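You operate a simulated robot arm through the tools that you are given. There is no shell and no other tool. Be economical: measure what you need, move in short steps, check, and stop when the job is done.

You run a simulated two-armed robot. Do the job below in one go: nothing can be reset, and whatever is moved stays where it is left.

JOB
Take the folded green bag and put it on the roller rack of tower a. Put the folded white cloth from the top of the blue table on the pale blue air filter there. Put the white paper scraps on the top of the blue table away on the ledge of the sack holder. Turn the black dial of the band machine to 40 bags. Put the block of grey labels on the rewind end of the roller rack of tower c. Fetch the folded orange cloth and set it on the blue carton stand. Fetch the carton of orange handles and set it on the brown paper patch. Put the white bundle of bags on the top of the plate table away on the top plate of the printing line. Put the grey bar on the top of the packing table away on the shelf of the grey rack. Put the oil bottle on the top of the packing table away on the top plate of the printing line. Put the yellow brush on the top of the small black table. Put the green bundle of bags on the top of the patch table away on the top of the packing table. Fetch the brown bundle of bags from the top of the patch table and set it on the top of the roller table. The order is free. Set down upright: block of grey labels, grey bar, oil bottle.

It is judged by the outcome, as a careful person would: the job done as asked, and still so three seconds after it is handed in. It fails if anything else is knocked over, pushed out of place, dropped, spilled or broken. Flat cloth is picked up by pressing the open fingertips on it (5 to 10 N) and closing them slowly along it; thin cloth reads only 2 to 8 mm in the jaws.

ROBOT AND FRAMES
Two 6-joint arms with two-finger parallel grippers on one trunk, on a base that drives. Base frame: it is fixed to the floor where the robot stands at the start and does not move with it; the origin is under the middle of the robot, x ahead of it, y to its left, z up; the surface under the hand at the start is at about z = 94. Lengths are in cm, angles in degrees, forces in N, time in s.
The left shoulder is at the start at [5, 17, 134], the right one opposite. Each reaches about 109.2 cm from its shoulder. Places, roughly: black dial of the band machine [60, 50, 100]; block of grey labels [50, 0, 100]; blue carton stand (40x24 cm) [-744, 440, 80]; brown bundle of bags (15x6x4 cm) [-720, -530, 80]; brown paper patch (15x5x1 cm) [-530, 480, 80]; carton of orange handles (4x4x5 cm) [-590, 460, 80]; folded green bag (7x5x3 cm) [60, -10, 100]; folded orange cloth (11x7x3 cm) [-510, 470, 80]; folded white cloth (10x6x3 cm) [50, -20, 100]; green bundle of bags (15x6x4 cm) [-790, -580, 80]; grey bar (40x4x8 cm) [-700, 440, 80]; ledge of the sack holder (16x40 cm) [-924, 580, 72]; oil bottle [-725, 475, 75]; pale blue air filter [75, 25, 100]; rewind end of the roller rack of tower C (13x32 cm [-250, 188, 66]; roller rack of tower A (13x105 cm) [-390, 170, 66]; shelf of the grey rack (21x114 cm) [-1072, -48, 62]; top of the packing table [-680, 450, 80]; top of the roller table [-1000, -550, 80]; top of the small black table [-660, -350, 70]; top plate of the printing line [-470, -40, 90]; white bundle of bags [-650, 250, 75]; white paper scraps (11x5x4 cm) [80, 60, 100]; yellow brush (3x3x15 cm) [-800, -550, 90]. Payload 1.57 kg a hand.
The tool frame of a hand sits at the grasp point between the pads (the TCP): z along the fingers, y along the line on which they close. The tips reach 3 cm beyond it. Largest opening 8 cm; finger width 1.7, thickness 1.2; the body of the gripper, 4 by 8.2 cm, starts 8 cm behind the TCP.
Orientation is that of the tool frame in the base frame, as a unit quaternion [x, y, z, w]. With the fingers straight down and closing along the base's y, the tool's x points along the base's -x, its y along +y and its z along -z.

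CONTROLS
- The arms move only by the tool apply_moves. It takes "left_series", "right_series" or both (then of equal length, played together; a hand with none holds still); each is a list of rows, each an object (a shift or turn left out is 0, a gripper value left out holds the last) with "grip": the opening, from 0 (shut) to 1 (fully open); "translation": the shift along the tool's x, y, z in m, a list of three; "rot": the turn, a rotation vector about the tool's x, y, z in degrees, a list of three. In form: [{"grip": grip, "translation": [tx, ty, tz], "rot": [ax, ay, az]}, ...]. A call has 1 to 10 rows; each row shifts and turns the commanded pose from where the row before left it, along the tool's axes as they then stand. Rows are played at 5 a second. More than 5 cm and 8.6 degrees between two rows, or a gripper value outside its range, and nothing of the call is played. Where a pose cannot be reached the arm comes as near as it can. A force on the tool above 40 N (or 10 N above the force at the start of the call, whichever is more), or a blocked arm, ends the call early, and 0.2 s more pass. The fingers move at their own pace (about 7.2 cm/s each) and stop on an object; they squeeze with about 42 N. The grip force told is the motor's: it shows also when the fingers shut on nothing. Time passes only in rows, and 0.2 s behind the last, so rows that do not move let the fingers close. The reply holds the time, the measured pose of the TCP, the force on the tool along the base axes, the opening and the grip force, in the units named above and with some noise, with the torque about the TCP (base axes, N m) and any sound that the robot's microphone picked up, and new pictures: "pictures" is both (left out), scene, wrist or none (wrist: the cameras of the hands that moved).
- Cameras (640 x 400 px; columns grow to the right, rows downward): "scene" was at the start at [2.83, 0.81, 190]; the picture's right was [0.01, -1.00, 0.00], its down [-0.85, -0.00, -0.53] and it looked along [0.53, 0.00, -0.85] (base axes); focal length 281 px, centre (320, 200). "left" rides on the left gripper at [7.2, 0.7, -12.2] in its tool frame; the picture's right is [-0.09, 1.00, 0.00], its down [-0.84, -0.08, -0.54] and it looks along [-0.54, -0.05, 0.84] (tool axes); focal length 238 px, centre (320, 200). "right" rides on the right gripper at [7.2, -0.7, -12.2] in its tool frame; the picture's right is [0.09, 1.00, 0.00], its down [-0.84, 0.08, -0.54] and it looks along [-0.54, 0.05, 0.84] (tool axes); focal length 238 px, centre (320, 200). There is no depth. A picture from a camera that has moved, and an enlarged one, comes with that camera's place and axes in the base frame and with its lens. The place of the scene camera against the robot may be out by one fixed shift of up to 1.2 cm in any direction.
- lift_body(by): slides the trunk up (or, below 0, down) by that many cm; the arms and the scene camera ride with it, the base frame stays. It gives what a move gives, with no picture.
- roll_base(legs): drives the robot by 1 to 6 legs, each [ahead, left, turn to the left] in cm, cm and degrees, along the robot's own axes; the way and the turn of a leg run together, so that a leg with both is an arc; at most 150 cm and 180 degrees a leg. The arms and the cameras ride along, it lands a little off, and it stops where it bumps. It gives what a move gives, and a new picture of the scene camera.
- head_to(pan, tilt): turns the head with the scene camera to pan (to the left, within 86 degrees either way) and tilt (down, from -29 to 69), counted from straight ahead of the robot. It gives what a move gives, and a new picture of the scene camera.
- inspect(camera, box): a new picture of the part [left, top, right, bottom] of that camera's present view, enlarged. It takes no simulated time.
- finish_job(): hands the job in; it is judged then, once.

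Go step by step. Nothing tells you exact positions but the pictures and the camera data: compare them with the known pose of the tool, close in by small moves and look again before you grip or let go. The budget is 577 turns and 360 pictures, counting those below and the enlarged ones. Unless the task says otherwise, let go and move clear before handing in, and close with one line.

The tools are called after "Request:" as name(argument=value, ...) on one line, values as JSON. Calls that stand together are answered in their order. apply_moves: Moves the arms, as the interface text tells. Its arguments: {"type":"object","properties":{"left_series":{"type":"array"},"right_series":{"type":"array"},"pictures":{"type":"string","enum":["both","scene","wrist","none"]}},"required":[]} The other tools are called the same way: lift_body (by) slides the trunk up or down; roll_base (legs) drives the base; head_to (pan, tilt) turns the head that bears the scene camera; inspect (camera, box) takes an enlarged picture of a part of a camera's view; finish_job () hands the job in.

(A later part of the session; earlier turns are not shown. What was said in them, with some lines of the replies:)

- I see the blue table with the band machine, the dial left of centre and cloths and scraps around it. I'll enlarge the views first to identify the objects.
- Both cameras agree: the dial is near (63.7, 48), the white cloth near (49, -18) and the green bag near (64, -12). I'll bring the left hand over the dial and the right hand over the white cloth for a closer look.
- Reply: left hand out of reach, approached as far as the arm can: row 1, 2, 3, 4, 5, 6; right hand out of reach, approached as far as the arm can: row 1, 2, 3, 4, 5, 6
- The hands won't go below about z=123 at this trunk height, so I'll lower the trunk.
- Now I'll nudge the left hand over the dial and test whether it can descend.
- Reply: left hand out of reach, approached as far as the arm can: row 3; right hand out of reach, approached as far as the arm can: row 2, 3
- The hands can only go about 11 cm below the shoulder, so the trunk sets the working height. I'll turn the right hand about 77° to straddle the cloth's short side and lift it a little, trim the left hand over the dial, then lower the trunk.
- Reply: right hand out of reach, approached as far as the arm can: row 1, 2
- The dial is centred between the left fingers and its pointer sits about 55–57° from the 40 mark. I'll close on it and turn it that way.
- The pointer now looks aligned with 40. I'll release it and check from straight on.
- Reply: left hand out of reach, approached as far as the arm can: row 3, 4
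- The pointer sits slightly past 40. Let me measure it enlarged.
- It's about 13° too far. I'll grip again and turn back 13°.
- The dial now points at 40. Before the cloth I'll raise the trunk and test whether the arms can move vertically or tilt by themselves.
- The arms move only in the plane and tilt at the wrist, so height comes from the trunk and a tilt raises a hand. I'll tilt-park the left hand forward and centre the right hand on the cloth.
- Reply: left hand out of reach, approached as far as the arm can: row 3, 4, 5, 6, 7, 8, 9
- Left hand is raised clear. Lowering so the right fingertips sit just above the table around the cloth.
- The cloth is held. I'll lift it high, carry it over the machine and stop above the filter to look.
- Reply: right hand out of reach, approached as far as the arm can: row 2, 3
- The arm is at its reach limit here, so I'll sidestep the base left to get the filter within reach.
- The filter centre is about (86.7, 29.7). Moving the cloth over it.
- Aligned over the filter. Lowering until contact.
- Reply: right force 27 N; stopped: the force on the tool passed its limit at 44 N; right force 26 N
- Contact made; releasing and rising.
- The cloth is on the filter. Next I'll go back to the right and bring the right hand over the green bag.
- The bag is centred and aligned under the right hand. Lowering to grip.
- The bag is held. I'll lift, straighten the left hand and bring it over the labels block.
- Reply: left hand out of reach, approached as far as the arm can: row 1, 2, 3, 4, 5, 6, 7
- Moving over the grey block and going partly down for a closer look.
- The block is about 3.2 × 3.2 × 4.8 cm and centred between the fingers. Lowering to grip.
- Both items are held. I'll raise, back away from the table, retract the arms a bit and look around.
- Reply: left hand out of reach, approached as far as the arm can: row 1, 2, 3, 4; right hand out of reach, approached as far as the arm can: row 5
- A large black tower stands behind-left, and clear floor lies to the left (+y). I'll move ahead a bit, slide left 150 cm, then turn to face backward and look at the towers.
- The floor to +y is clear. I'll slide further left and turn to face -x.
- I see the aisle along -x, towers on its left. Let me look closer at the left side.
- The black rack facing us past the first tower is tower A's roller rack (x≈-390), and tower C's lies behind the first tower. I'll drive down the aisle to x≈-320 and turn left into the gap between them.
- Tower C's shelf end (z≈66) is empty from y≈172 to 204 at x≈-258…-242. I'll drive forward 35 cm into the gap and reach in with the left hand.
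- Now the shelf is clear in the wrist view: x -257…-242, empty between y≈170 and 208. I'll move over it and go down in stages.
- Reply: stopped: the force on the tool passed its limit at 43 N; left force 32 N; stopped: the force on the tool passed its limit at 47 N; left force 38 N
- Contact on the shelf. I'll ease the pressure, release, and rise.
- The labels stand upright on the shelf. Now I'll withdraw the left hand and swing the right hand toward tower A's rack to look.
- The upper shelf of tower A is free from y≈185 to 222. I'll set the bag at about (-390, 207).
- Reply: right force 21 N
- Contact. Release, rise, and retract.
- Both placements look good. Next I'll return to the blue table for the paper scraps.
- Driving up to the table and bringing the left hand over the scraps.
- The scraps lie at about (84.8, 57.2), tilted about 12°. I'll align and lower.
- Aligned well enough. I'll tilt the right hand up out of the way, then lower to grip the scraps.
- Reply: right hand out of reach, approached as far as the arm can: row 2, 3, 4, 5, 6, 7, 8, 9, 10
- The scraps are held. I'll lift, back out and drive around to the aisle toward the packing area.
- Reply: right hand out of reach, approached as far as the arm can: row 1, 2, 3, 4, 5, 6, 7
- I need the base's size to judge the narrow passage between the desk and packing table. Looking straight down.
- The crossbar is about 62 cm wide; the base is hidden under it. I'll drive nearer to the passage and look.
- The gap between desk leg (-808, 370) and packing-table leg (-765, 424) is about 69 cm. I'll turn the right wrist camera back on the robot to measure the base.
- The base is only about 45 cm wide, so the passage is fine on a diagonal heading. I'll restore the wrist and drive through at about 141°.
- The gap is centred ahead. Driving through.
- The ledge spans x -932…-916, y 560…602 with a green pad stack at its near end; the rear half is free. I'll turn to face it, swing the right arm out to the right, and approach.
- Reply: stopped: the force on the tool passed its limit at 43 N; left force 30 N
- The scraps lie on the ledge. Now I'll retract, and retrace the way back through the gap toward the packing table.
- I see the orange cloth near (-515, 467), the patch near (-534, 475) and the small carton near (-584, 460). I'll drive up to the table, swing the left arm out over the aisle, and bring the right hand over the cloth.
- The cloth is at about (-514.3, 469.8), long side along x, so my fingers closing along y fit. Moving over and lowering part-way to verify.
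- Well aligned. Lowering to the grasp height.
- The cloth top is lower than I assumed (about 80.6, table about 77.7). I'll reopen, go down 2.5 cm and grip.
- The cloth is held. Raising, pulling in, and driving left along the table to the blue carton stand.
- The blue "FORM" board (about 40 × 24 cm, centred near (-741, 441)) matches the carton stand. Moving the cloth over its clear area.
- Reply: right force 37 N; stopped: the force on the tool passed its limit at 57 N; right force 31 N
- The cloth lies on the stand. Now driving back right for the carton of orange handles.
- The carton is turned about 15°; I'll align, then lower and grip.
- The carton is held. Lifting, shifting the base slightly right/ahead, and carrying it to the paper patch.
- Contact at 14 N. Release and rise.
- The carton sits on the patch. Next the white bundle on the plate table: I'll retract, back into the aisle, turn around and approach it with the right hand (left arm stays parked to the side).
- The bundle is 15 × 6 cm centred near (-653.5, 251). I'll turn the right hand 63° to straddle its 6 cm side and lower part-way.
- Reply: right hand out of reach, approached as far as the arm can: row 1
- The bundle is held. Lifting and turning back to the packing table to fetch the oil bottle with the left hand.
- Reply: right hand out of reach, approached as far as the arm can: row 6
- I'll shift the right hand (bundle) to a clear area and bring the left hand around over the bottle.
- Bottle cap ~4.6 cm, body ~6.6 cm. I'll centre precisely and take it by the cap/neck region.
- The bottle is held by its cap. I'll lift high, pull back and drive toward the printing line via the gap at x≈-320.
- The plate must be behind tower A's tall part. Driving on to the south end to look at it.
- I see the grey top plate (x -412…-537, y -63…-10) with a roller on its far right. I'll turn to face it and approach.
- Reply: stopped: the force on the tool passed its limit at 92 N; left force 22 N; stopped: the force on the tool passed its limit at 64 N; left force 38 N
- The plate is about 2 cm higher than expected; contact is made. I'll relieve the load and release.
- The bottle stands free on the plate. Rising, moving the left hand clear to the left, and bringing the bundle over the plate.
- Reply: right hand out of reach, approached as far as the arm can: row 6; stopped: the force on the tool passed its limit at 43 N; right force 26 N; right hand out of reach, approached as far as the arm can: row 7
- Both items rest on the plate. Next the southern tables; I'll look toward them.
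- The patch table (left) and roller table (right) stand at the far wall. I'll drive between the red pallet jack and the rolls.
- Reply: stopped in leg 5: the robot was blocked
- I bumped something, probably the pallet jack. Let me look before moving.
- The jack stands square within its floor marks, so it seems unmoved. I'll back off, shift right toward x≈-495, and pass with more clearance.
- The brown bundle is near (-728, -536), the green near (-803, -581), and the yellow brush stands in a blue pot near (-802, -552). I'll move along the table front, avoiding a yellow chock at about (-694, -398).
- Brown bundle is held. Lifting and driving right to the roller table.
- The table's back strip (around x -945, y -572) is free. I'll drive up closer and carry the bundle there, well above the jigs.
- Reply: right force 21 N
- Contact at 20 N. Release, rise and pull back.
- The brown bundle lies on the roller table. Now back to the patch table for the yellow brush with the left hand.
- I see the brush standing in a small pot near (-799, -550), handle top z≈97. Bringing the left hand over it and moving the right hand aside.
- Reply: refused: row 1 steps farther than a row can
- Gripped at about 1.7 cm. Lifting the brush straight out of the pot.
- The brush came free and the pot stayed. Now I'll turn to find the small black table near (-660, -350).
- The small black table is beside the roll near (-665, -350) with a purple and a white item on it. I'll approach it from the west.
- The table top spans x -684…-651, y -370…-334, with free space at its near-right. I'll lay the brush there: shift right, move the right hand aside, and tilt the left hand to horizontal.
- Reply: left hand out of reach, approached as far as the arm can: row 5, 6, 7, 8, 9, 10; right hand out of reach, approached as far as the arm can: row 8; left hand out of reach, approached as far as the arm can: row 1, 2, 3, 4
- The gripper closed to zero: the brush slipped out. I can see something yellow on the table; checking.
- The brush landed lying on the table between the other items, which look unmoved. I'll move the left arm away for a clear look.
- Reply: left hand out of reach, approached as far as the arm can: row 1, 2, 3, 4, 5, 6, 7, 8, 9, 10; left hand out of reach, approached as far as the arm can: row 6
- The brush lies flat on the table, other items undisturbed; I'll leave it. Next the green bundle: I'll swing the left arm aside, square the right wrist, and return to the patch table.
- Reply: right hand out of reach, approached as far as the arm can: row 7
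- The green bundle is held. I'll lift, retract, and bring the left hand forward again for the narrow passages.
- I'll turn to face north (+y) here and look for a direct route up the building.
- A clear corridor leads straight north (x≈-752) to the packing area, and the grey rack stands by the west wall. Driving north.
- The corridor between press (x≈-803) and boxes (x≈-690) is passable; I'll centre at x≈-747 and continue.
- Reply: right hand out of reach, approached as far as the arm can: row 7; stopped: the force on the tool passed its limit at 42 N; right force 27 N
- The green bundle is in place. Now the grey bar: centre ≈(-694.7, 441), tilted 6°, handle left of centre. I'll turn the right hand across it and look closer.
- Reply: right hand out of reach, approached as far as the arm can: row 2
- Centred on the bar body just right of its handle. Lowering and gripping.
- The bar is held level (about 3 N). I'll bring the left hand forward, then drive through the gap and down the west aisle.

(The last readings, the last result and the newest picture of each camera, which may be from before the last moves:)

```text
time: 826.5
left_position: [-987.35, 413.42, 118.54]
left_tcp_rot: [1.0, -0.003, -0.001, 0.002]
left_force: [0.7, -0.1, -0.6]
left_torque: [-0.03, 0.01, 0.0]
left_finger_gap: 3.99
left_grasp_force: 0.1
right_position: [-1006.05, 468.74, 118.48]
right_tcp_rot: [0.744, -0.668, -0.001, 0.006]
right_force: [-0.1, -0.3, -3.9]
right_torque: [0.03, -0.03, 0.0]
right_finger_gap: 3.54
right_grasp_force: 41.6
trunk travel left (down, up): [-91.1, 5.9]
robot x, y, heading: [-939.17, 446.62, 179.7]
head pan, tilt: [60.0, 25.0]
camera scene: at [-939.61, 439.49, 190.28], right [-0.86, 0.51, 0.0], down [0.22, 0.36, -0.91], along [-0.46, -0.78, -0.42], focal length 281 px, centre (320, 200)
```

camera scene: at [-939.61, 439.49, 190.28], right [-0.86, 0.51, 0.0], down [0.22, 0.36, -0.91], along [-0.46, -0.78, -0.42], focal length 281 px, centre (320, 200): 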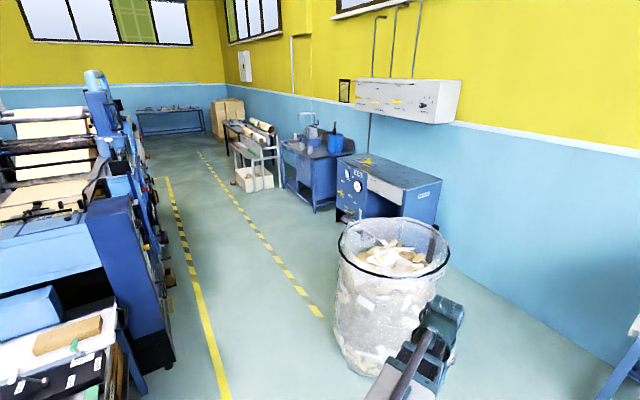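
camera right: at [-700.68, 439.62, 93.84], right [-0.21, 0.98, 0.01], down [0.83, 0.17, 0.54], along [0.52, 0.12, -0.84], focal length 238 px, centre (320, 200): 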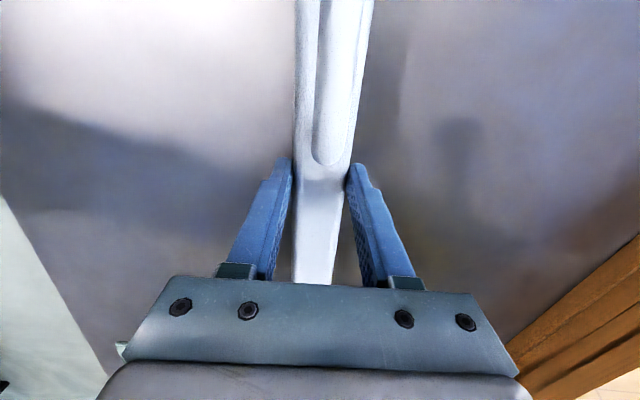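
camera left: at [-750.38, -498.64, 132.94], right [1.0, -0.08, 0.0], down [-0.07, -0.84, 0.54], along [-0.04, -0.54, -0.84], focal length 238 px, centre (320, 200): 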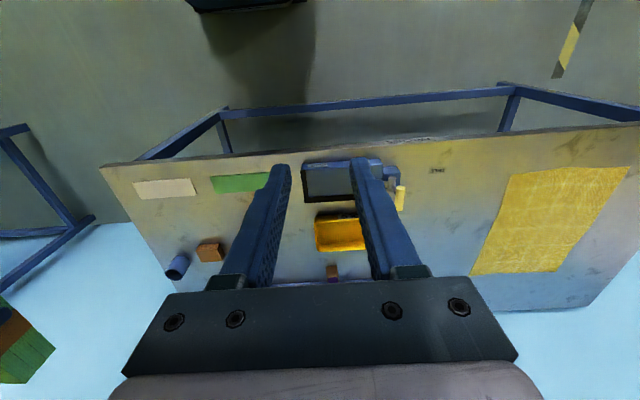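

The aisle south runs between the press (x≈-914) and the scrap bin (x≈-1018). I'll centre at x≈-964, tuck the left hand in, and turn south.

Request:
apply_moves(left_series=[{"translation": [-0.02, -0.04, 0]}, {"translation": [-0.02, -0.04, 0]}, {"translation": [-0.02, -0.04, 0]}], pictures="none")

Request:
roll_base(legs=[[25, 0, 0], [0, 0, 90.3]])

Request:
head_to(pan=0, tilt=35)

```text
time: 827.3
left_position: [-993.38, 425.32, 118.56]
left_tcp_rot: [1.0, -0.004, -0.001, 0.002]
left_force: [0.3, -0.2, 0.5]
left_torque: [-0.03, -0.01, -0.01]
left_finger_gap: 4.0
left_grasp_force: 0.1
right_position: [-1005.99, 468.67, 118.5]
right_tcp_rot: [0.744, -0.668, 0.0, 0.007]
right_force: [-0.1, -0.1, -3.2]
right_torque: [0.06, 0.0, 0.02]
right_finger_gap: 3.55
right_grasp_force: 42.3
trunk travel left (down, up): [-91.1, 5.9]
robot x, y, heading: [-938.72, 446.84, 179.3]
head pan, tilt: [60.0, 25.0]
```

```text
time: 833.0
left_position: [-941.73, 392.64, 118.48]
left_tcp_rot: [0.705, 0.709, 0.0, 0.001]
left_force: [0.0, 0.6, -0.5]
left_torque: [0.01, -0.03, -0.01]
left_finger_gap: 4.0
left_grasp_force: 0.1
right_position: [-984.92, 379.57, 118.52]
right_tcp_rot: [0.998, 0.061, 0.005, 0.005]
right_force: [0.4, 0.4, -4.4]
right_torque: [-0.01, 0.05, 0.04]
right_finger_gap: 3.56
right_grasp_force: 41.9
trunk travel left (down, up): [-91.1, 5.9]
robot x, y, heading: [-963.72, 446.94, -90.1]
head pan, tilt: [60.0, 25.0]
camera scene: at [-955.86, 447.1, 190.28], right [-0.5, -0.87, 0.0], down [-0.37, 0.21, -0.91], along [0.79, -0.45, -0.42], focal length 281 px, centre (320, 200)
```

scene: 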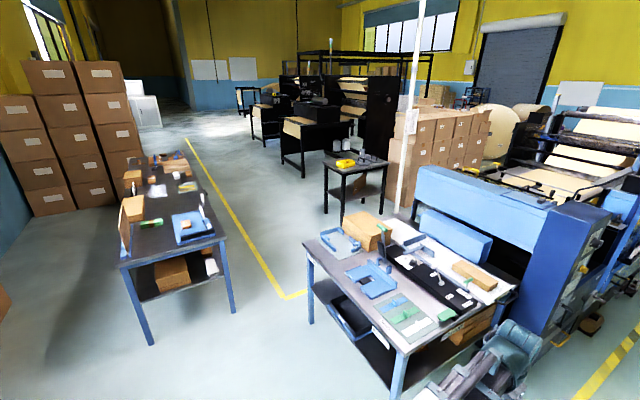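

```text
time: 834.2
left_position: [-941.62, 392.71, 118.53]
left_tcp_rot: [0.705, 0.71, 0.001, 0.002]
left_force: [-0.8, -0.3, -1.3]
left_torque: [0.0, 0.0, 0.0]
left_finger_gap: 4.01
left_grasp_force: 0.1
right_position: [-984.81, 379.6, 118.49]
right_tcp_rot: [0.998, 0.061, 0.003, 0.005]
right_force: [0.4, -0.4, -2.5]
right_torque: [-0.04, 0.08, 0.02]
right_finger_gap: 3.52
right_grasp_force: 41.9
trunk travel left (down, up): [-91.1, 5.9]
robot x, y, heading: [-963.64, 447.09, -89.9]
head pan, tilt: [0.0, 35.0]
camera scene: at [-963.85, 442.89, 188.71], right [-1.0, 0.0, 0.0], down [0.0, 0.57, -0.82], along [0.0, -0.82, -0.57], focal length 281 px, centre (320, 200)
```

scene: 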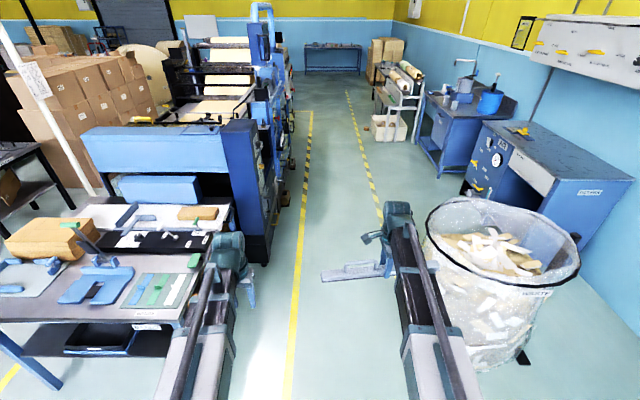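

Request:
roll_base(legs=[[140, -4, 0], [140, 0, 0], [120, 0, 0]])

Request:
head_to(pan=-35, tilt=35)

```text
time: 853.6
left_position: [-952.21, -9.42, 118.47]
left_tcp_rot: [0.71, 0.704, 0.001, 0.001]
left_force: [-0.1, 0.5, -0.3]
left_torque: [0.04, 0.0, 0.03]
left_finger_gap: 4.0
left_grasp_force: 0.1
right_position: [-995.63, -21.96, 118.46]
right_tcp_rot: [0.999, 0.054, 0.004, 0.005]
right_force: [0.4, -0.2, -2.2]
right_torque: [-0.06, 0.03, 0.01]
right_finger_gap: 3.55
right_grasp_force: 42.6
trunk travel left (down, up): [-91.1, 5.9]
robot x, y, heading: [-973.41, 45.21, -90.6]
head pan, tilt: [0.0, 35.0]
camera scene: at [-973.73, 41.15, 188.7], right [-1.0, 0.01, 0.0], down [0.01, 0.57, -0.82], along [-0.01, -0.82, -0.57], focal length 281 px, centre (320, 200)
```

scene: 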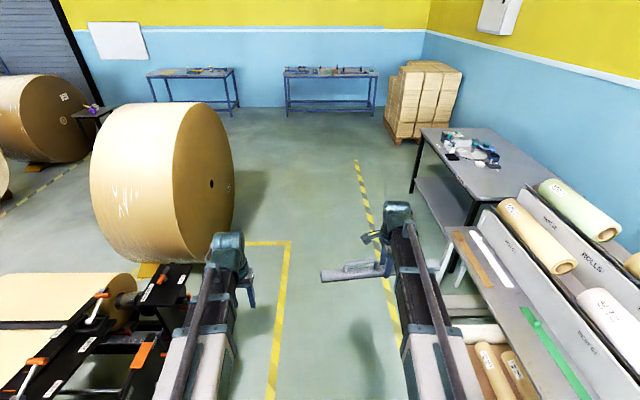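

```text
time: 854.6
left_position: [-952.2, -9.3, 118.5]
left_tcp_rot: [0.71, 0.704, 0.001, 0.002]
left_force: [-0.4, 0.2, -0.1]
left_torque: [0.04, 0.01, -0.02]
left_finger_gap: 4.02
left_grasp_force: 0.1
right_position: [-995.62, -21.89, 118.43]
right_tcp_rot: [0.999, 0.054, 0.004, 0.005]
right_force: [0.5, 1.4, -2.8]
right_torque: [-0.03, 0.03, -0.01]
right_finger_gap: 3.56
right_grasp_force: 42.4
trunk travel left (down, up): [-91.1, 5.9]
robot x, y, heading: [-974.07, 45.43, -90.8]
head pan, tilt: [-35.0, 35.0]
camera scene: at [-978.75, 42.86, 188.7], right [-0.81, 0.58, 0.0], down [0.33, 0.47, -0.82], along [-0.48, -0.67, -0.57], focal length 281 px, centre (320, 200)
```

scene: 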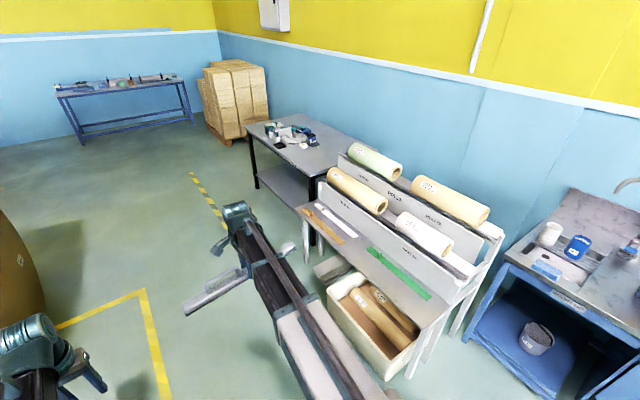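

Request:
inspect(camera="scene", box=[270, 160, 520, 360])

```text
2.00 times, centred on (395, 260) of scene
camera zoom: at [-978.75, 42.86, 188.7], right [-0.81, 0.58, 0.0], down [0.33, 0.47, -0.82], along [-0.48, -0.67, -0.57], focal length 562 px, centre (170, 80)
```

zoom: 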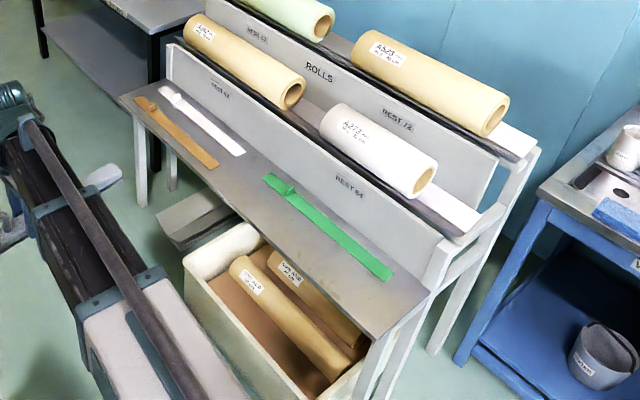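

The shelf (x -1063…-1085, z≈62) has its front half free from y≈-55 to 5. I'll drive to y≈-45, turn to face it, and align the bar along it.

Request:
roll_base(legs=[[91, 0, 0], [0, 0, -89.3]])

Request:
apply_moves(right_series=[{"rot": [0, 0, 6.2]}], pictures="none")

Request:
head_to(pan=-10, tilt=50)

```text
time: 863.2
left_position: [-1029.57, -67.95, 118.62]
left_tcp_rot: [1.0, 0.0, 0.0, 0.002]
left_force: [0.6, 0.1, -0.8]
left_torque: [0.0, -0.01, -0.01]
left_finger_gap: 4.0
left_grasp_force: 0.1
right_position: [-1042.58, -24.64, 118.5]
right_tcp_rot: [0.747, -0.665, 0.0, 0.006]
right_force: [0.0, -0.5, -4.1]
right_torque: [0.01, 0.0, 0.0]
right_finger_gap: 3.57
right_grasp_force: 41.5
trunk travel left (down, up): [-91.1, 5.9]
robot x, y, heading: [-974.9, -46.32, 179.6]
head pan, tilt: [-35.0, 35.0]
camera scene: at [-978.5, -40.31, 188.7], right [0.58, 0.82, 0.0], down [0.47, -0.33, -0.82], along [-0.67, 0.47, -0.57], focal length 281 px, centre (320, 200)
```

scene: 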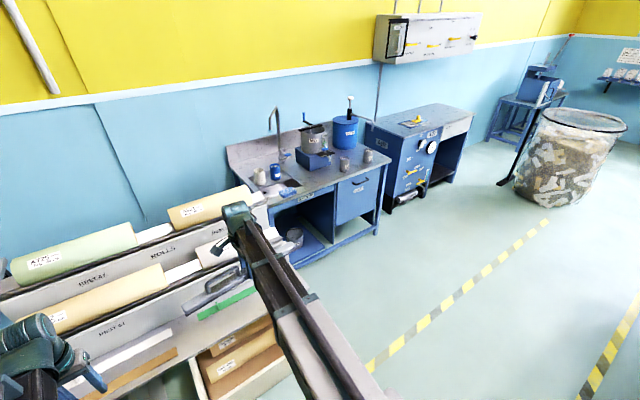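

```text
time: 863.6
left_position: [-1029.6, -68.01, 118.51]
left_tcp_rot: [1.0, 0.0, -0.001, 0.002]
left_force: [-0.6, 0.3, 1.0]
left_torque: [-0.01, 0.01, -0.01]
left_finger_gap: 3.98
left_grasp_force: 0.1
right_position: [-1042.57, -24.49, 118.57]
right_tcp_rot: [0.71, -0.705, 0.0, 0.006]
right_force: [-0.7, -0.3, -2.8]
right_torque: [0.07, -0.02, 0.01]
right_finger_gap: 3.55
right_grasp_force: 42.6
trunk travel left (down, up): [-91.1, 5.9]
robot x, y, heading: [-975.38, -45.75, 179.5]
head pan, tilt: [-35.0, 35.0]
```

```text
time: 864.5
left_position: [-1029.66, -67.84, 118.63]
left_tcp_rot: [1.0, 0.0, -0.001, 0.002]
left_force: [0.2, -0.2, -0.3]
left_torque: [0.01, 0.01, 0.03]
left_finger_gap: 4.0
left_grasp_force: 0.1
right_position: [-1042.56, -24.59, 118.57]
right_tcp_rot: [0.71, -0.704, -0.001, 0.006]
right_force: [0.3, -0.7, -3.2]
right_torque: [0.07, -0.01, 0.02]
right_finger_gap: 3.56
right_grasp_force: 41.7
trunk travel left (down, up): [-91.1, 5.9]
robot x, y, heading: [-975.05, -46.48, 179.7]
head pan, tilt: [-10.0, 50.0]
camera scene: at [-978.89, -44.03, 186.54], right [0.18, 0.98, 0.0], down [0.75, -0.14, -0.64], along [-0.63, 0.12, -0.77], focal length 281 px, centre (320, 200)
```

scene: 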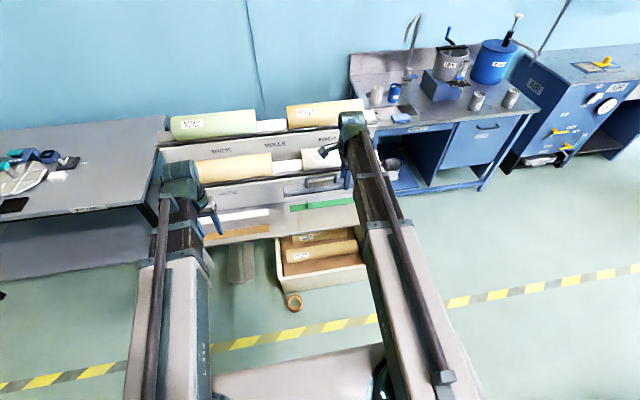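

Request:
roll_base(legs=[[10, 0, 0.4]])

Request:
apply_moves(right_series=[{"translation": [0, 0.03, 0]}, {"translation": [0, 0.03, 0]}, {"translation": [0, 0.03, 0]}, {"translation": [0, 0.03, 0]}, {"translation": [0, 0.03, 0]}], pictures="none")

Request:
lift_body(by=-25)

Request:
apply_moves(right_series=[{}], pictures="both")

```text
time: 865.6
left_position: [-1039.66, -68.26, 118.43]
left_tcp_rot: [1.0, 0.002, 0.0, 0.002]
left_force: [0.1, -0.9, -0.3]
left_torque: [0.01, -0.04, -0.02]
left_finger_gap: 4.0
left_grasp_force: 0.0
right_position: [-1052.77, -25.11, 118.44]
right_tcp_rot: [0.712, -0.702, -0.001, 0.004]
right_force: [0.1, 0.2, -3.5]
right_torque: [0.09, -0.02, -0.04]
right_finger_gap: 3.56
right_grasp_force: 41.7
trunk travel left (down, up): [-91.1, 5.9]
robot x, y, heading: [-985.12, -46.4, -180.0]
head pan, tilt: [-10.0, 50.0]
camera scene: at [-989.15, -44.05, 186.53], right [0.17, 0.98, 0.0], down [0.76, -0.13, -0.64], along [-0.63, 0.11, -0.77], focal length 281 px, centre (320, 200)
```

scene: 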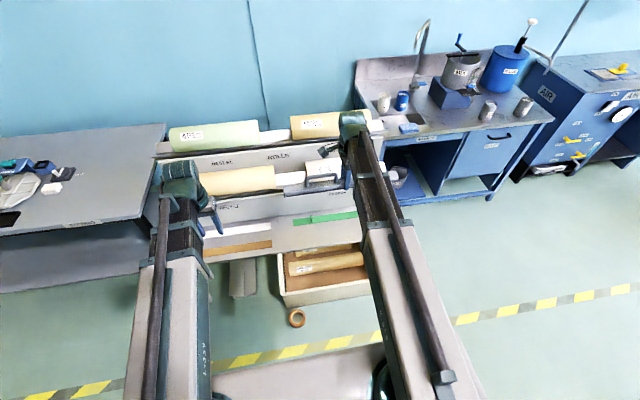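

```text
time: 866.8
left_position: [-1039.59, -68.31, 118.58]
left_tcp_rot: [1.0, 0.003, 0.0, 0.001]
left_force: [-1.1, 0.1, 0.0]
left_torque: [0.0, -0.01, -0.02]
left_finger_gap: 4.02
left_grasp_force: 0.1
right_position: [-1067.83, -25.37, 118.42]
right_tcp_rot: [0.712, -0.702, -0.001, 0.006]
right_force: [0.5, 0.6, -4.1]
right_torque: [0.1, -0.03, -0.01]
right_finger_gap: 3.55
right_grasp_force: 42.8
trunk travel left (down, up): [-91.1, 5.9]
robot x, y, heading: [-985.23, -46.0, -180.0]
head pan, tilt: [-10.0, 50.0]
```

```text
time: 869.4
left_position: [-1039.54, -68.25, 93.52]
left_tcp_rot: [1.0, 0.003, 0.0, 0.001]
left_force: [-0.3, 0.5, -0.2]
left_torque: [-0.01, -0.01, -0.02]
left_finger_gap: 3.99
left_grasp_force: 0.1
right_position: [-1067.68, -25.29, 93.48]
right_tcp_rot: [0.712, -0.702, 0.0, 0.006]
right_force: [-0.3, -0.9, -3.3]
right_torque: [0.07, 0.0, 0.0]
right_finger_gap: 3.54
right_grasp_force: 42.4
trunk travel left (down, up): [-66.1, 30.9]
robot x, y, heading: [-985.59, -46.07, -179.7]
head pan, tilt: [-10.0, 50.0]
```

```text
time: 869.8
left_position: [-1039.47, -68.3, 93.49]
left_tcp_rot: [1.0, 0.002, 0.0, 0.001]
left_force: [-1.2, -0.6, -0.2]
left_torque: [0.02, -0.01, 0.04]
left_finger_gap: 4.0
left_grasp_force: 0.1
right_position: [-1067.71, -25.26, 93.57]
right_tcp_rot: [0.712, -0.702, 0.0, 0.005]
right_force: [-0.3, -0.1, -4.2]
right_torque: [0.07, 0.02, -0.01]
right_finger_gap: 3.53
right_grasp_force: 42.1
trunk travel left (down, up): [-66.1, 30.9]
robot x, y, heading: [-985.39, -46.58, -180.0]
head pan, tilt: [-10.0, 50.0]
camera scene: at [-988.92, -44.05, 161.53], right [0.17, 0.98, 0.0], down [0.75, -0.13, -0.64], along [-0.63, 0.11, -0.77], focal length 281 px, centre (320, 200)
camera right: at [-1066.92, -32.33, 105.81], right [-0.99, -0.11, 0.01], down [-0.08, 0.84, 0.54], along [-0.06, 0.53, -0.84], focal length 238 px, centre (320, 200)
```

scene: 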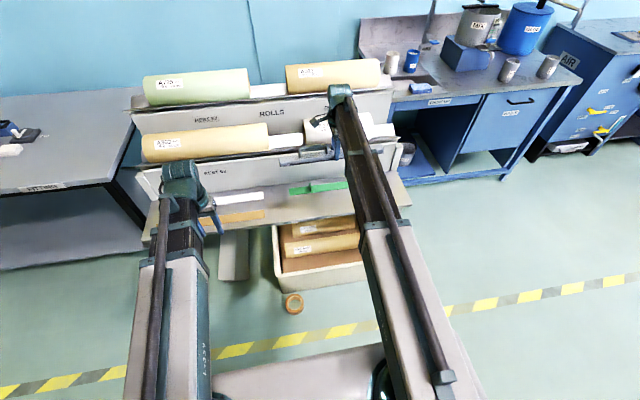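
right: 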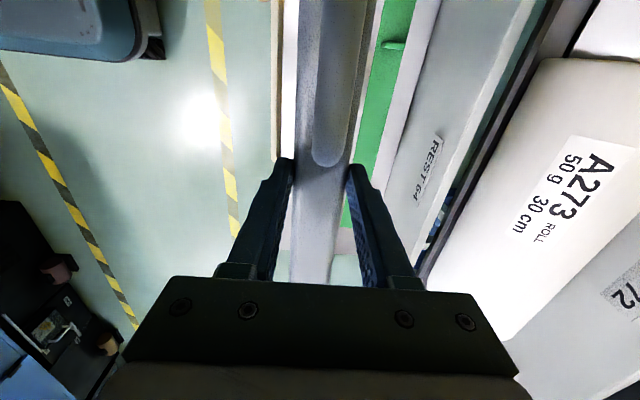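

The bar is over the shelf's front part. I'll shift 1.3 cm further in and lower in stages.

Request:
apply_moves(right_series=[{"translation": [0, 0.013, 0]}], pictures="none")

Request:
lift_body(by=-18)

Request:
apply_moves(right_series=[{}], pictures="both")

```text
time: 870.2
left_position: [-1039.6, -68.33, 93.44]
left_tcp_rot: [1.0, 0.002, -0.001, 0.002]
left_force: [0.9, -0.1, -0.3]
left_torque: [0.02, 0.01, 0.01]
left_finger_gap: 4.0
left_grasp_force: 0.0
right_position: [-1069.0, -25.25, 93.43]
right_tcp_rot: [0.712, -0.702, -0.001, 0.006]
right_force: [-0.3, 1.2, -3.6]
right_torque: [0.06, -0.03, -0.02]
right_finger_gap: 3.53
right_grasp_force: 41.9
trunk travel left (down, up): [-66.1, 30.9]
robot x, y, heading: [-985.55, -46.01, -179.9]
head pan, tilt: [-10.0, 50.0]
```

```text
time: 872.2
left_position: [-1039.55, -68.35, 75.54]
left_tcp_rot: [1.0, 0.002, -0.001, 0.001]
left_force: [-0.2, 0.1, 0.5]
left_torque: [-0.01, 0.01, -0.03]
left_finger_gap: 4.0
left_grasp_force: 0.0
right_position: [-1069.04, -25.19, 75.56]
right_tcp_rot: [0.712, -0.702, -0.001, 0.005]
right_force: [0.3, -0.1, -3.7]
right_torque: [0.06, 0.02, -0.02]
right_finger_gap: 3.57
right_grasp_force: 42.3
trunk travel left (down, up): [-48.1, 48.9]
robot x, y, heading: [-985.46, -46.25, -179.8]
head pan, tilt: [-10.0, 50.0]
```

```text
time: 872.6
left_position: [-1039.43, -68.25, 75.42]
left_tcp_rot: [1.0, 0.002, -0.001, 0.002]
left_force: [-0.5, -0.4, 0.3]
left_torque: [0.01, 0.01, -0.01]
left_finger_gap: 3.99
left_grasp_force: 0.1
right_position: [-1069.03, -25.34, 75.65]
right_tcp_rot: [0.712, -0.702, -0.001, 0.005]
right_force: [-0.1, -0.9, -2.9]
right_torque: [0.04, 0.0, 0.0]
right_finger_gap: 3.55
right_grasp_force: 42.1
trunk travel left (down, up): [-48.1, 48.9]
robot x, y, heading: [-985.07, -46.16, -179.7]
head pan, tilt: [-10.0, 50.0]
camera scene: at [-988.92, -44.05, 143.53], right [0.17, 0.98, 0.0], down [0.75, -0.13, -0.64], along [-0.63, 0.11, -0.77], focal length 281 px, centre (320, 200)
camera right: at [-1068.24, -32.35, 87.8], right [-0.99, -0.11, 0.01], down [-0.08, 0.84, 0.54], along [-0.06, 0.53, -0.84], focal length 238 px, centre (320, 200)
```

scene: 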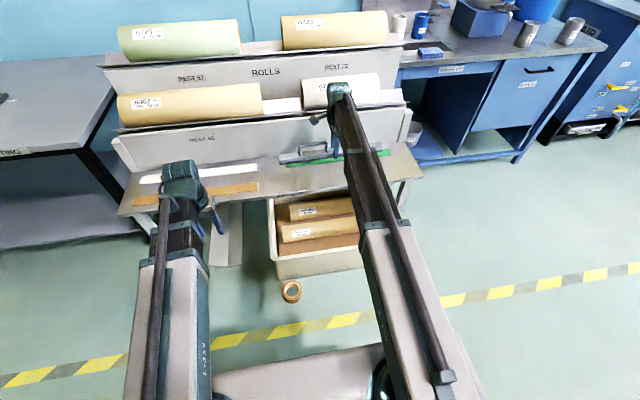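
right: 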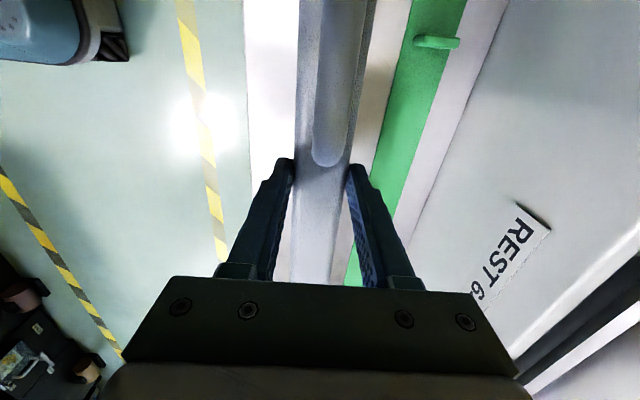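

Request:
lift_body(by=-8.2)

Request:
lift_body(by=-0.7)

Request:
lift_body(by=-0.5)

```text
time: 873.8
left_position: [-1039.49, -68.33, 67.24]
left_tcp_rot: [1.0, 0.002, -0.001, 0.001]
left_force: [-0.2, 0.2, -1.0]
left_torque: [-0.01, 0.02, -0.02]
left_finger_gap: 4.03
left_grasp_force: 0.1
right_position: [-1068.99, -25.15, 67.25]
right_tcp_rot: [0.712, -0.702, 0.0, 0.005]
right_force: [0.3, 0.5, -3.7]
right_torque: [0.01, -0.03, 0.02]
right_finger_gap: 3.53
right_grasp_force: 42.0
trunk travel left (down, up): [-39.9, 57.1]
robot x, y, heading: [-985.29, -46.16, -179.9]
head pan, tilt: [-10.0, 50.0]
```

```text
time: 874.3
left_position: [-1039.48, -68.29, 66.71]
left_tcp_rot: [1.0, 0.002, 0.0, 0.001]
left_force: [-0.2, -0.5, 0.0]
left_torque: [-0.02, -0.01, 0.02]
left_finger_gap: 4.01
left_grasp_force: 0.1
right_position: [-1068.94, -25.26, 66.67]
right_tcp_rot: [0.712, -0.702, 0.0, 0.006]
right_force: [0.1, -0.3, -3.5]
right_torque: [0.07, 0.0, 0.01]
right_finger_gap: 3.55
right_grasp_force: 42.1
trunk travel left (down, up): [-39.2, 57.8]
robot x, y, heading: [-985.26, -46.33, -179.9]
head pan, tilt: [-10.0, 50.0]
```

```text
time: 874.9
left_position: [-1039.5, -68.31, 66.15]
left_tcp_rot: [1.0, 0.003, -0.001, 0.001]
left_force: [-0.1, -0.3, 0.6]
left_torque: [0.0, 0.04, 0.0]
left_finger_gap: 3.97
left_grasp_force: 0.1
right_position: [-1068.97, -25.22, 66.03]
right_tcp_rot: [0.712, -0.702, 0.0, 0.006]
right_force: [0.0, -1.2, -3.6]
right_torque: [0.08, -0.02, 0.01]
right_finger_gap: 3.53
right_grasp_force: 41.9
trunk travel left (down, up): [-38.7, 58.3]
robot x, y, heading: [-985.32, -46.05, -179.9]
head pan, tilt: [-10.0, 50.0]
```

Request:
lift_body(by=-0.5)

```text
time: 875.4
left_position: [-1039.53, -68.33, 65.61]
left_tcp_rot: [1.0, 0.002, -0.001, 0.002]
left_force: [0.7, 0.5, 0.0]
left_torque: [0.0, -0.02, -0.01]
left_finger_gap: 3.99
left_grasp_force: 0.1
right_position: [-1069.0, -25.34, 65.56]
right_tcp_rot: [0.712, -0.702, 0.0, 0.006]
right_force: [-0.5, 0.2, 2.5]
right_torque: [-1.07, -0.08, -0.09]
right_finger_gap: 3.54
right_grasp_force: 42.1
trunk travel left (down, up): [-38.2, 58.8]
robot x, y, heading: [-985.13, -46.22, -179.8]
head pan, tilt: [-10.0, 50.0]
```

Request:
lift_body(by=-0.3)

```text
time: 875.9
left_position: [-1039.32, -68.37, 65.47]
left_tcp_rot: [1.0, 0.003, -0.002, 0.0]
left_force: [0.1, -0.5, 0.9]
left_torque: [0.0, -0.03, 0.03]
left_finger_gap: 3.99
left_grasp_force: 0.1
right_position: [-1068.9, -25.21, 65.52]
right_tcp_rot: [0.712, -0.702, -0.004, 0.007]
right_force: [-8.8, 1.9, 34.1]
right_torque: [-0.14, -0.33, -0.07]
right_finger_gap: 3.54
right_grasp_force: 42.5
trunk travel left (down, up): [-37.9, 59.1]
robot x, y, heading: [-985.38, -46.21, -180.0]
head pan, tilt: [-10.0, 50.0]
```

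Full contact on the shelf. Easing, releasing with a small opening, and rising.

Request:
lift_body(by=0.2)

Request:
apply_moves(right_series=[{"grip": 0.5}, {"grip": 0.58}, {"grip": 0.62}, {"grip": 0.62}], pictures="none")

Request:
lift_body(by=25)

Request:
apply_moves(right_series=[{"translation": [0, -0.04, 0]}, {"translation": [0, -0.04, 0]}, {"translation": [0, -0.04, 0]}], pictures="both")

```text
time: 876.4
left_position: [-1039.37, -68.26, 65.54]
left_tcp_rot: [1.0, 0.004, -0.002, 0.001]
left_force: [0.5, 0.3, 0.5]
left_torque: [0.02, 0.0, -0.01]
left_finger_gap: 4.03
left_grasp_force: 0.0
right_position: [-1068.89, -25.27, 65.52]
right_tcp_rot: [0.712, -0.703, -0.001, 0.006]
right_force: [-5.2, -0.2, 12.2]
right_torque: [0.69, 0.11, 0.23]
right_finger_gap: 3.53
right_grasp_force: 42.1
trunk travel left (down, up): [-38.1, 58.9]
robot x, y, heading: [-985.27, -46.49, -179.8]
head pan, tilt: [-10.0, 50.0]
```

```text
time: 877.4
left_position: [-1039.51, -68.24, 65.49]
left_tcp_rot: [1.0, 0.004, -0.001, 0.002]
left_force: [-1.0, 0.0, 0.3]
left_torque: [0.01, 0.0, 0.03]
left_finger_gap: 4.01
left_grasp_force: 0.1
right_position: [-1068.95, -25.25, 65.6]
right_tcp_rot: [0.712, -0.702, -0.001, 0.006]
right_force: [0.6, 0.2, 0.0]
right_torque: [0.01, -0.01, 0.02]
right_finger_gap: 4.95
right_grasp_force: 0.1
trunk travel left (down, up): [-38.1, 58.9]
robot x, y, heading: [-985.2, -45.91, -179.9]
head pan, tilt: [-10.0, 50.0]
```

```text
time: 880.0
left_position: [-1039.58, -68.31, 90.45]
left_tcp_rot: [1.0, 0.003, -0.001, 0.001]
left_force: [-0.2, 0.6, -0.5]
left_torque: [-0.01, -0.01, -0.02]
left_finger_gap: 3.99
left_grasp_force: 0.1
right_position: [-1069.02, -25.4, 90.53]
right_tcp_rot: [0.711, -0.703, -0.001, 0.006]
right_force: [-0.9, -0.2, -0.5]
right_torque: [0.02, -0.02, -0.03]
right_finger_gap: 4.95
right_grasp_force: 0.1
trunk travel left (down, up): [-63.1, 33.9]
robot x, y, heading: [-985.35, -46.23, -180.1]
head pan, tilt: [-10.0, 50.0]
```

```text
time: 880.8
left_position: [-1039.56, -68.34, 90.42]
left_tcp_rot: [1.0, 0.004, 0.0, 0.001]
left_force: [-0.6, 0.3, -0.2]
left_torque: [-0.02, -0.02, 0.01]
left_finger_gap: 4.02
left_grasp_force: 0.1
right_position: [-1056.94, -25.14, 90.51]
right_tcp_rot: [0.712, -0.702, -0.001, 0.007]
right_force: [-0.8, 0.3, 0.8]
right_torque: [-0.02, -0.01, -0.02]
right_finger_gap: 4.96
right_grasp_force: 0.0
trunk travel left (down, up): [-63.1, 33.9]
robot x, y, heading: [-985.02, -46.38, -180.0]
head pan, tilt: [-10.0, 50.0]
camera scene: at [-988.85, -44.06, 158.54], right [0.17, 0.99, 0.0], down [0.75, -0.13, -0.64], along [-0.63, 0.11, -0.77], focal length 281 px, centre (320, 200)
camera right: at [-1056.18, -32.18, 102.85], right [-0.99, -0.11, 0.01], down [-0.08, 0.84, 0.54], along [-0.07, 0.53, -0.84], focal length 238 px, centre (320, 200)
```

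scene: 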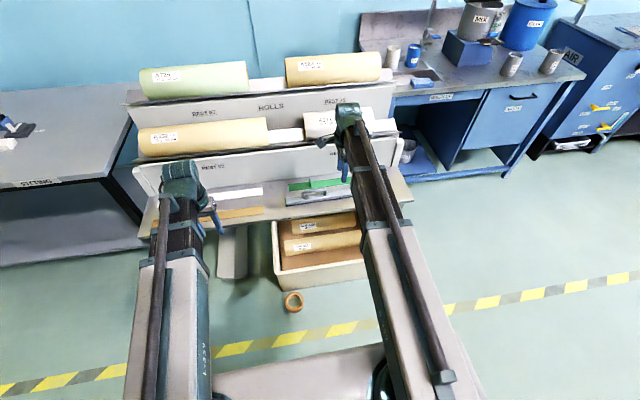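
right: 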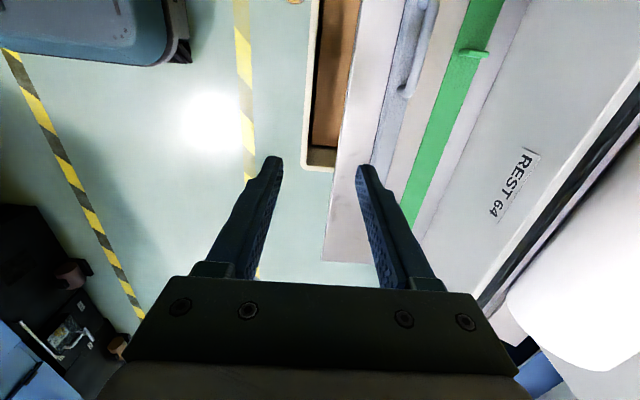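

The bar rests upright on the shelf. I'll back away so that everything is clear.

Request:
roll_base(legs=[[-15, 0, 0]])

Request:
inspect(camera="scene", box=[120, 80, 440, 280])

```text
time: 882.2
left_position: [-1024.47, -68.31, 90.54]
left_tcp_rot: [1.0, 0.003, -0.002, 0.002]
left_force: [0.5, 0.2, -0.2]
left_torque: [0.01, 0.0, 0.0]
left_finger_gap: 4.0
left_grasp_force: 0.0
right_position: [-1041.7, -25.03, 90.5]
right_tcp_rot: [0.712, -0.702, -0.001, 0.006]
right_force: [0.8, 0.8, -0.5]
right_torque: [0.0, 0.01, -0.01]
right_finger_gap: 4.98
right_grasp_force: 0.1
trunk travel left (down, up): [-63.1, 33.9]
robot x, y, heading: [-970.29, -46.44, -180.0]
head pan, tilt: [-10.0, 50.0]
camera scene: at [-973.73, -44.04, 158.54], right [0.17, 0.98, 0.0], down [0.75, -0.13, -0.64], along [-0.63, 0.11, -0.77], focal length 281 px, centre (320, 200)
```

scene: 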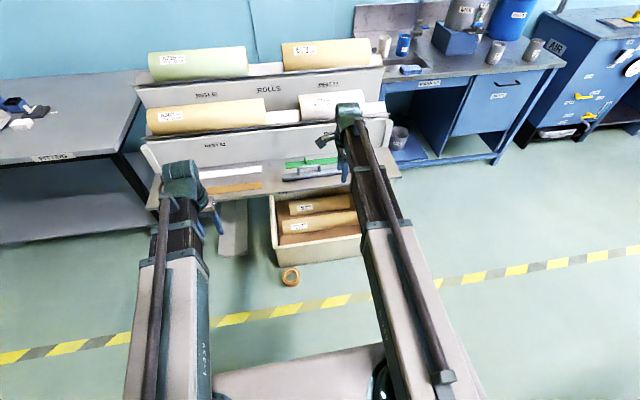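

```text
2.00 times, centred on (280, 180) of scene
camera zoom: at [-973.73, -44.04, 158.54], right [0.17, 0.98, 0.0], down [0.75, -0.13, -0.64], along [-0.63, 0.11, -0.77], focal length 562 px, centre (400, 240)
```

zoom: 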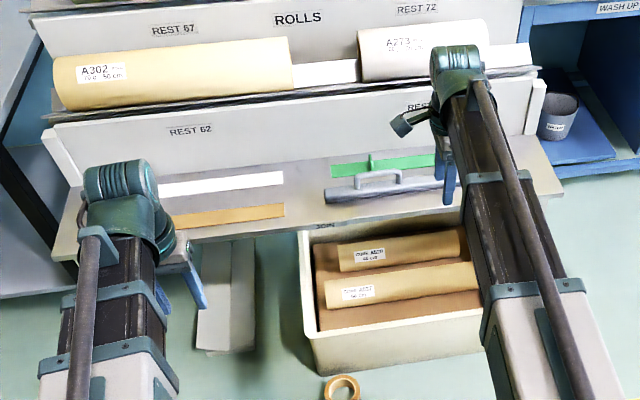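

The grey bar lies on the rack shelf with its handle up, and both hands are free. I'm handing in.

Request:
finish_job()

```text
The job is handed in.
```

All thirteen items were moved or set as asked, with two mishaps. The yellow brush slipped from the gripper and fell onto the small black table; it lies flat with its handle about 1–2 cm past the edge. The base also bumped the red pallet jack once, which still stood square in its floor marks.
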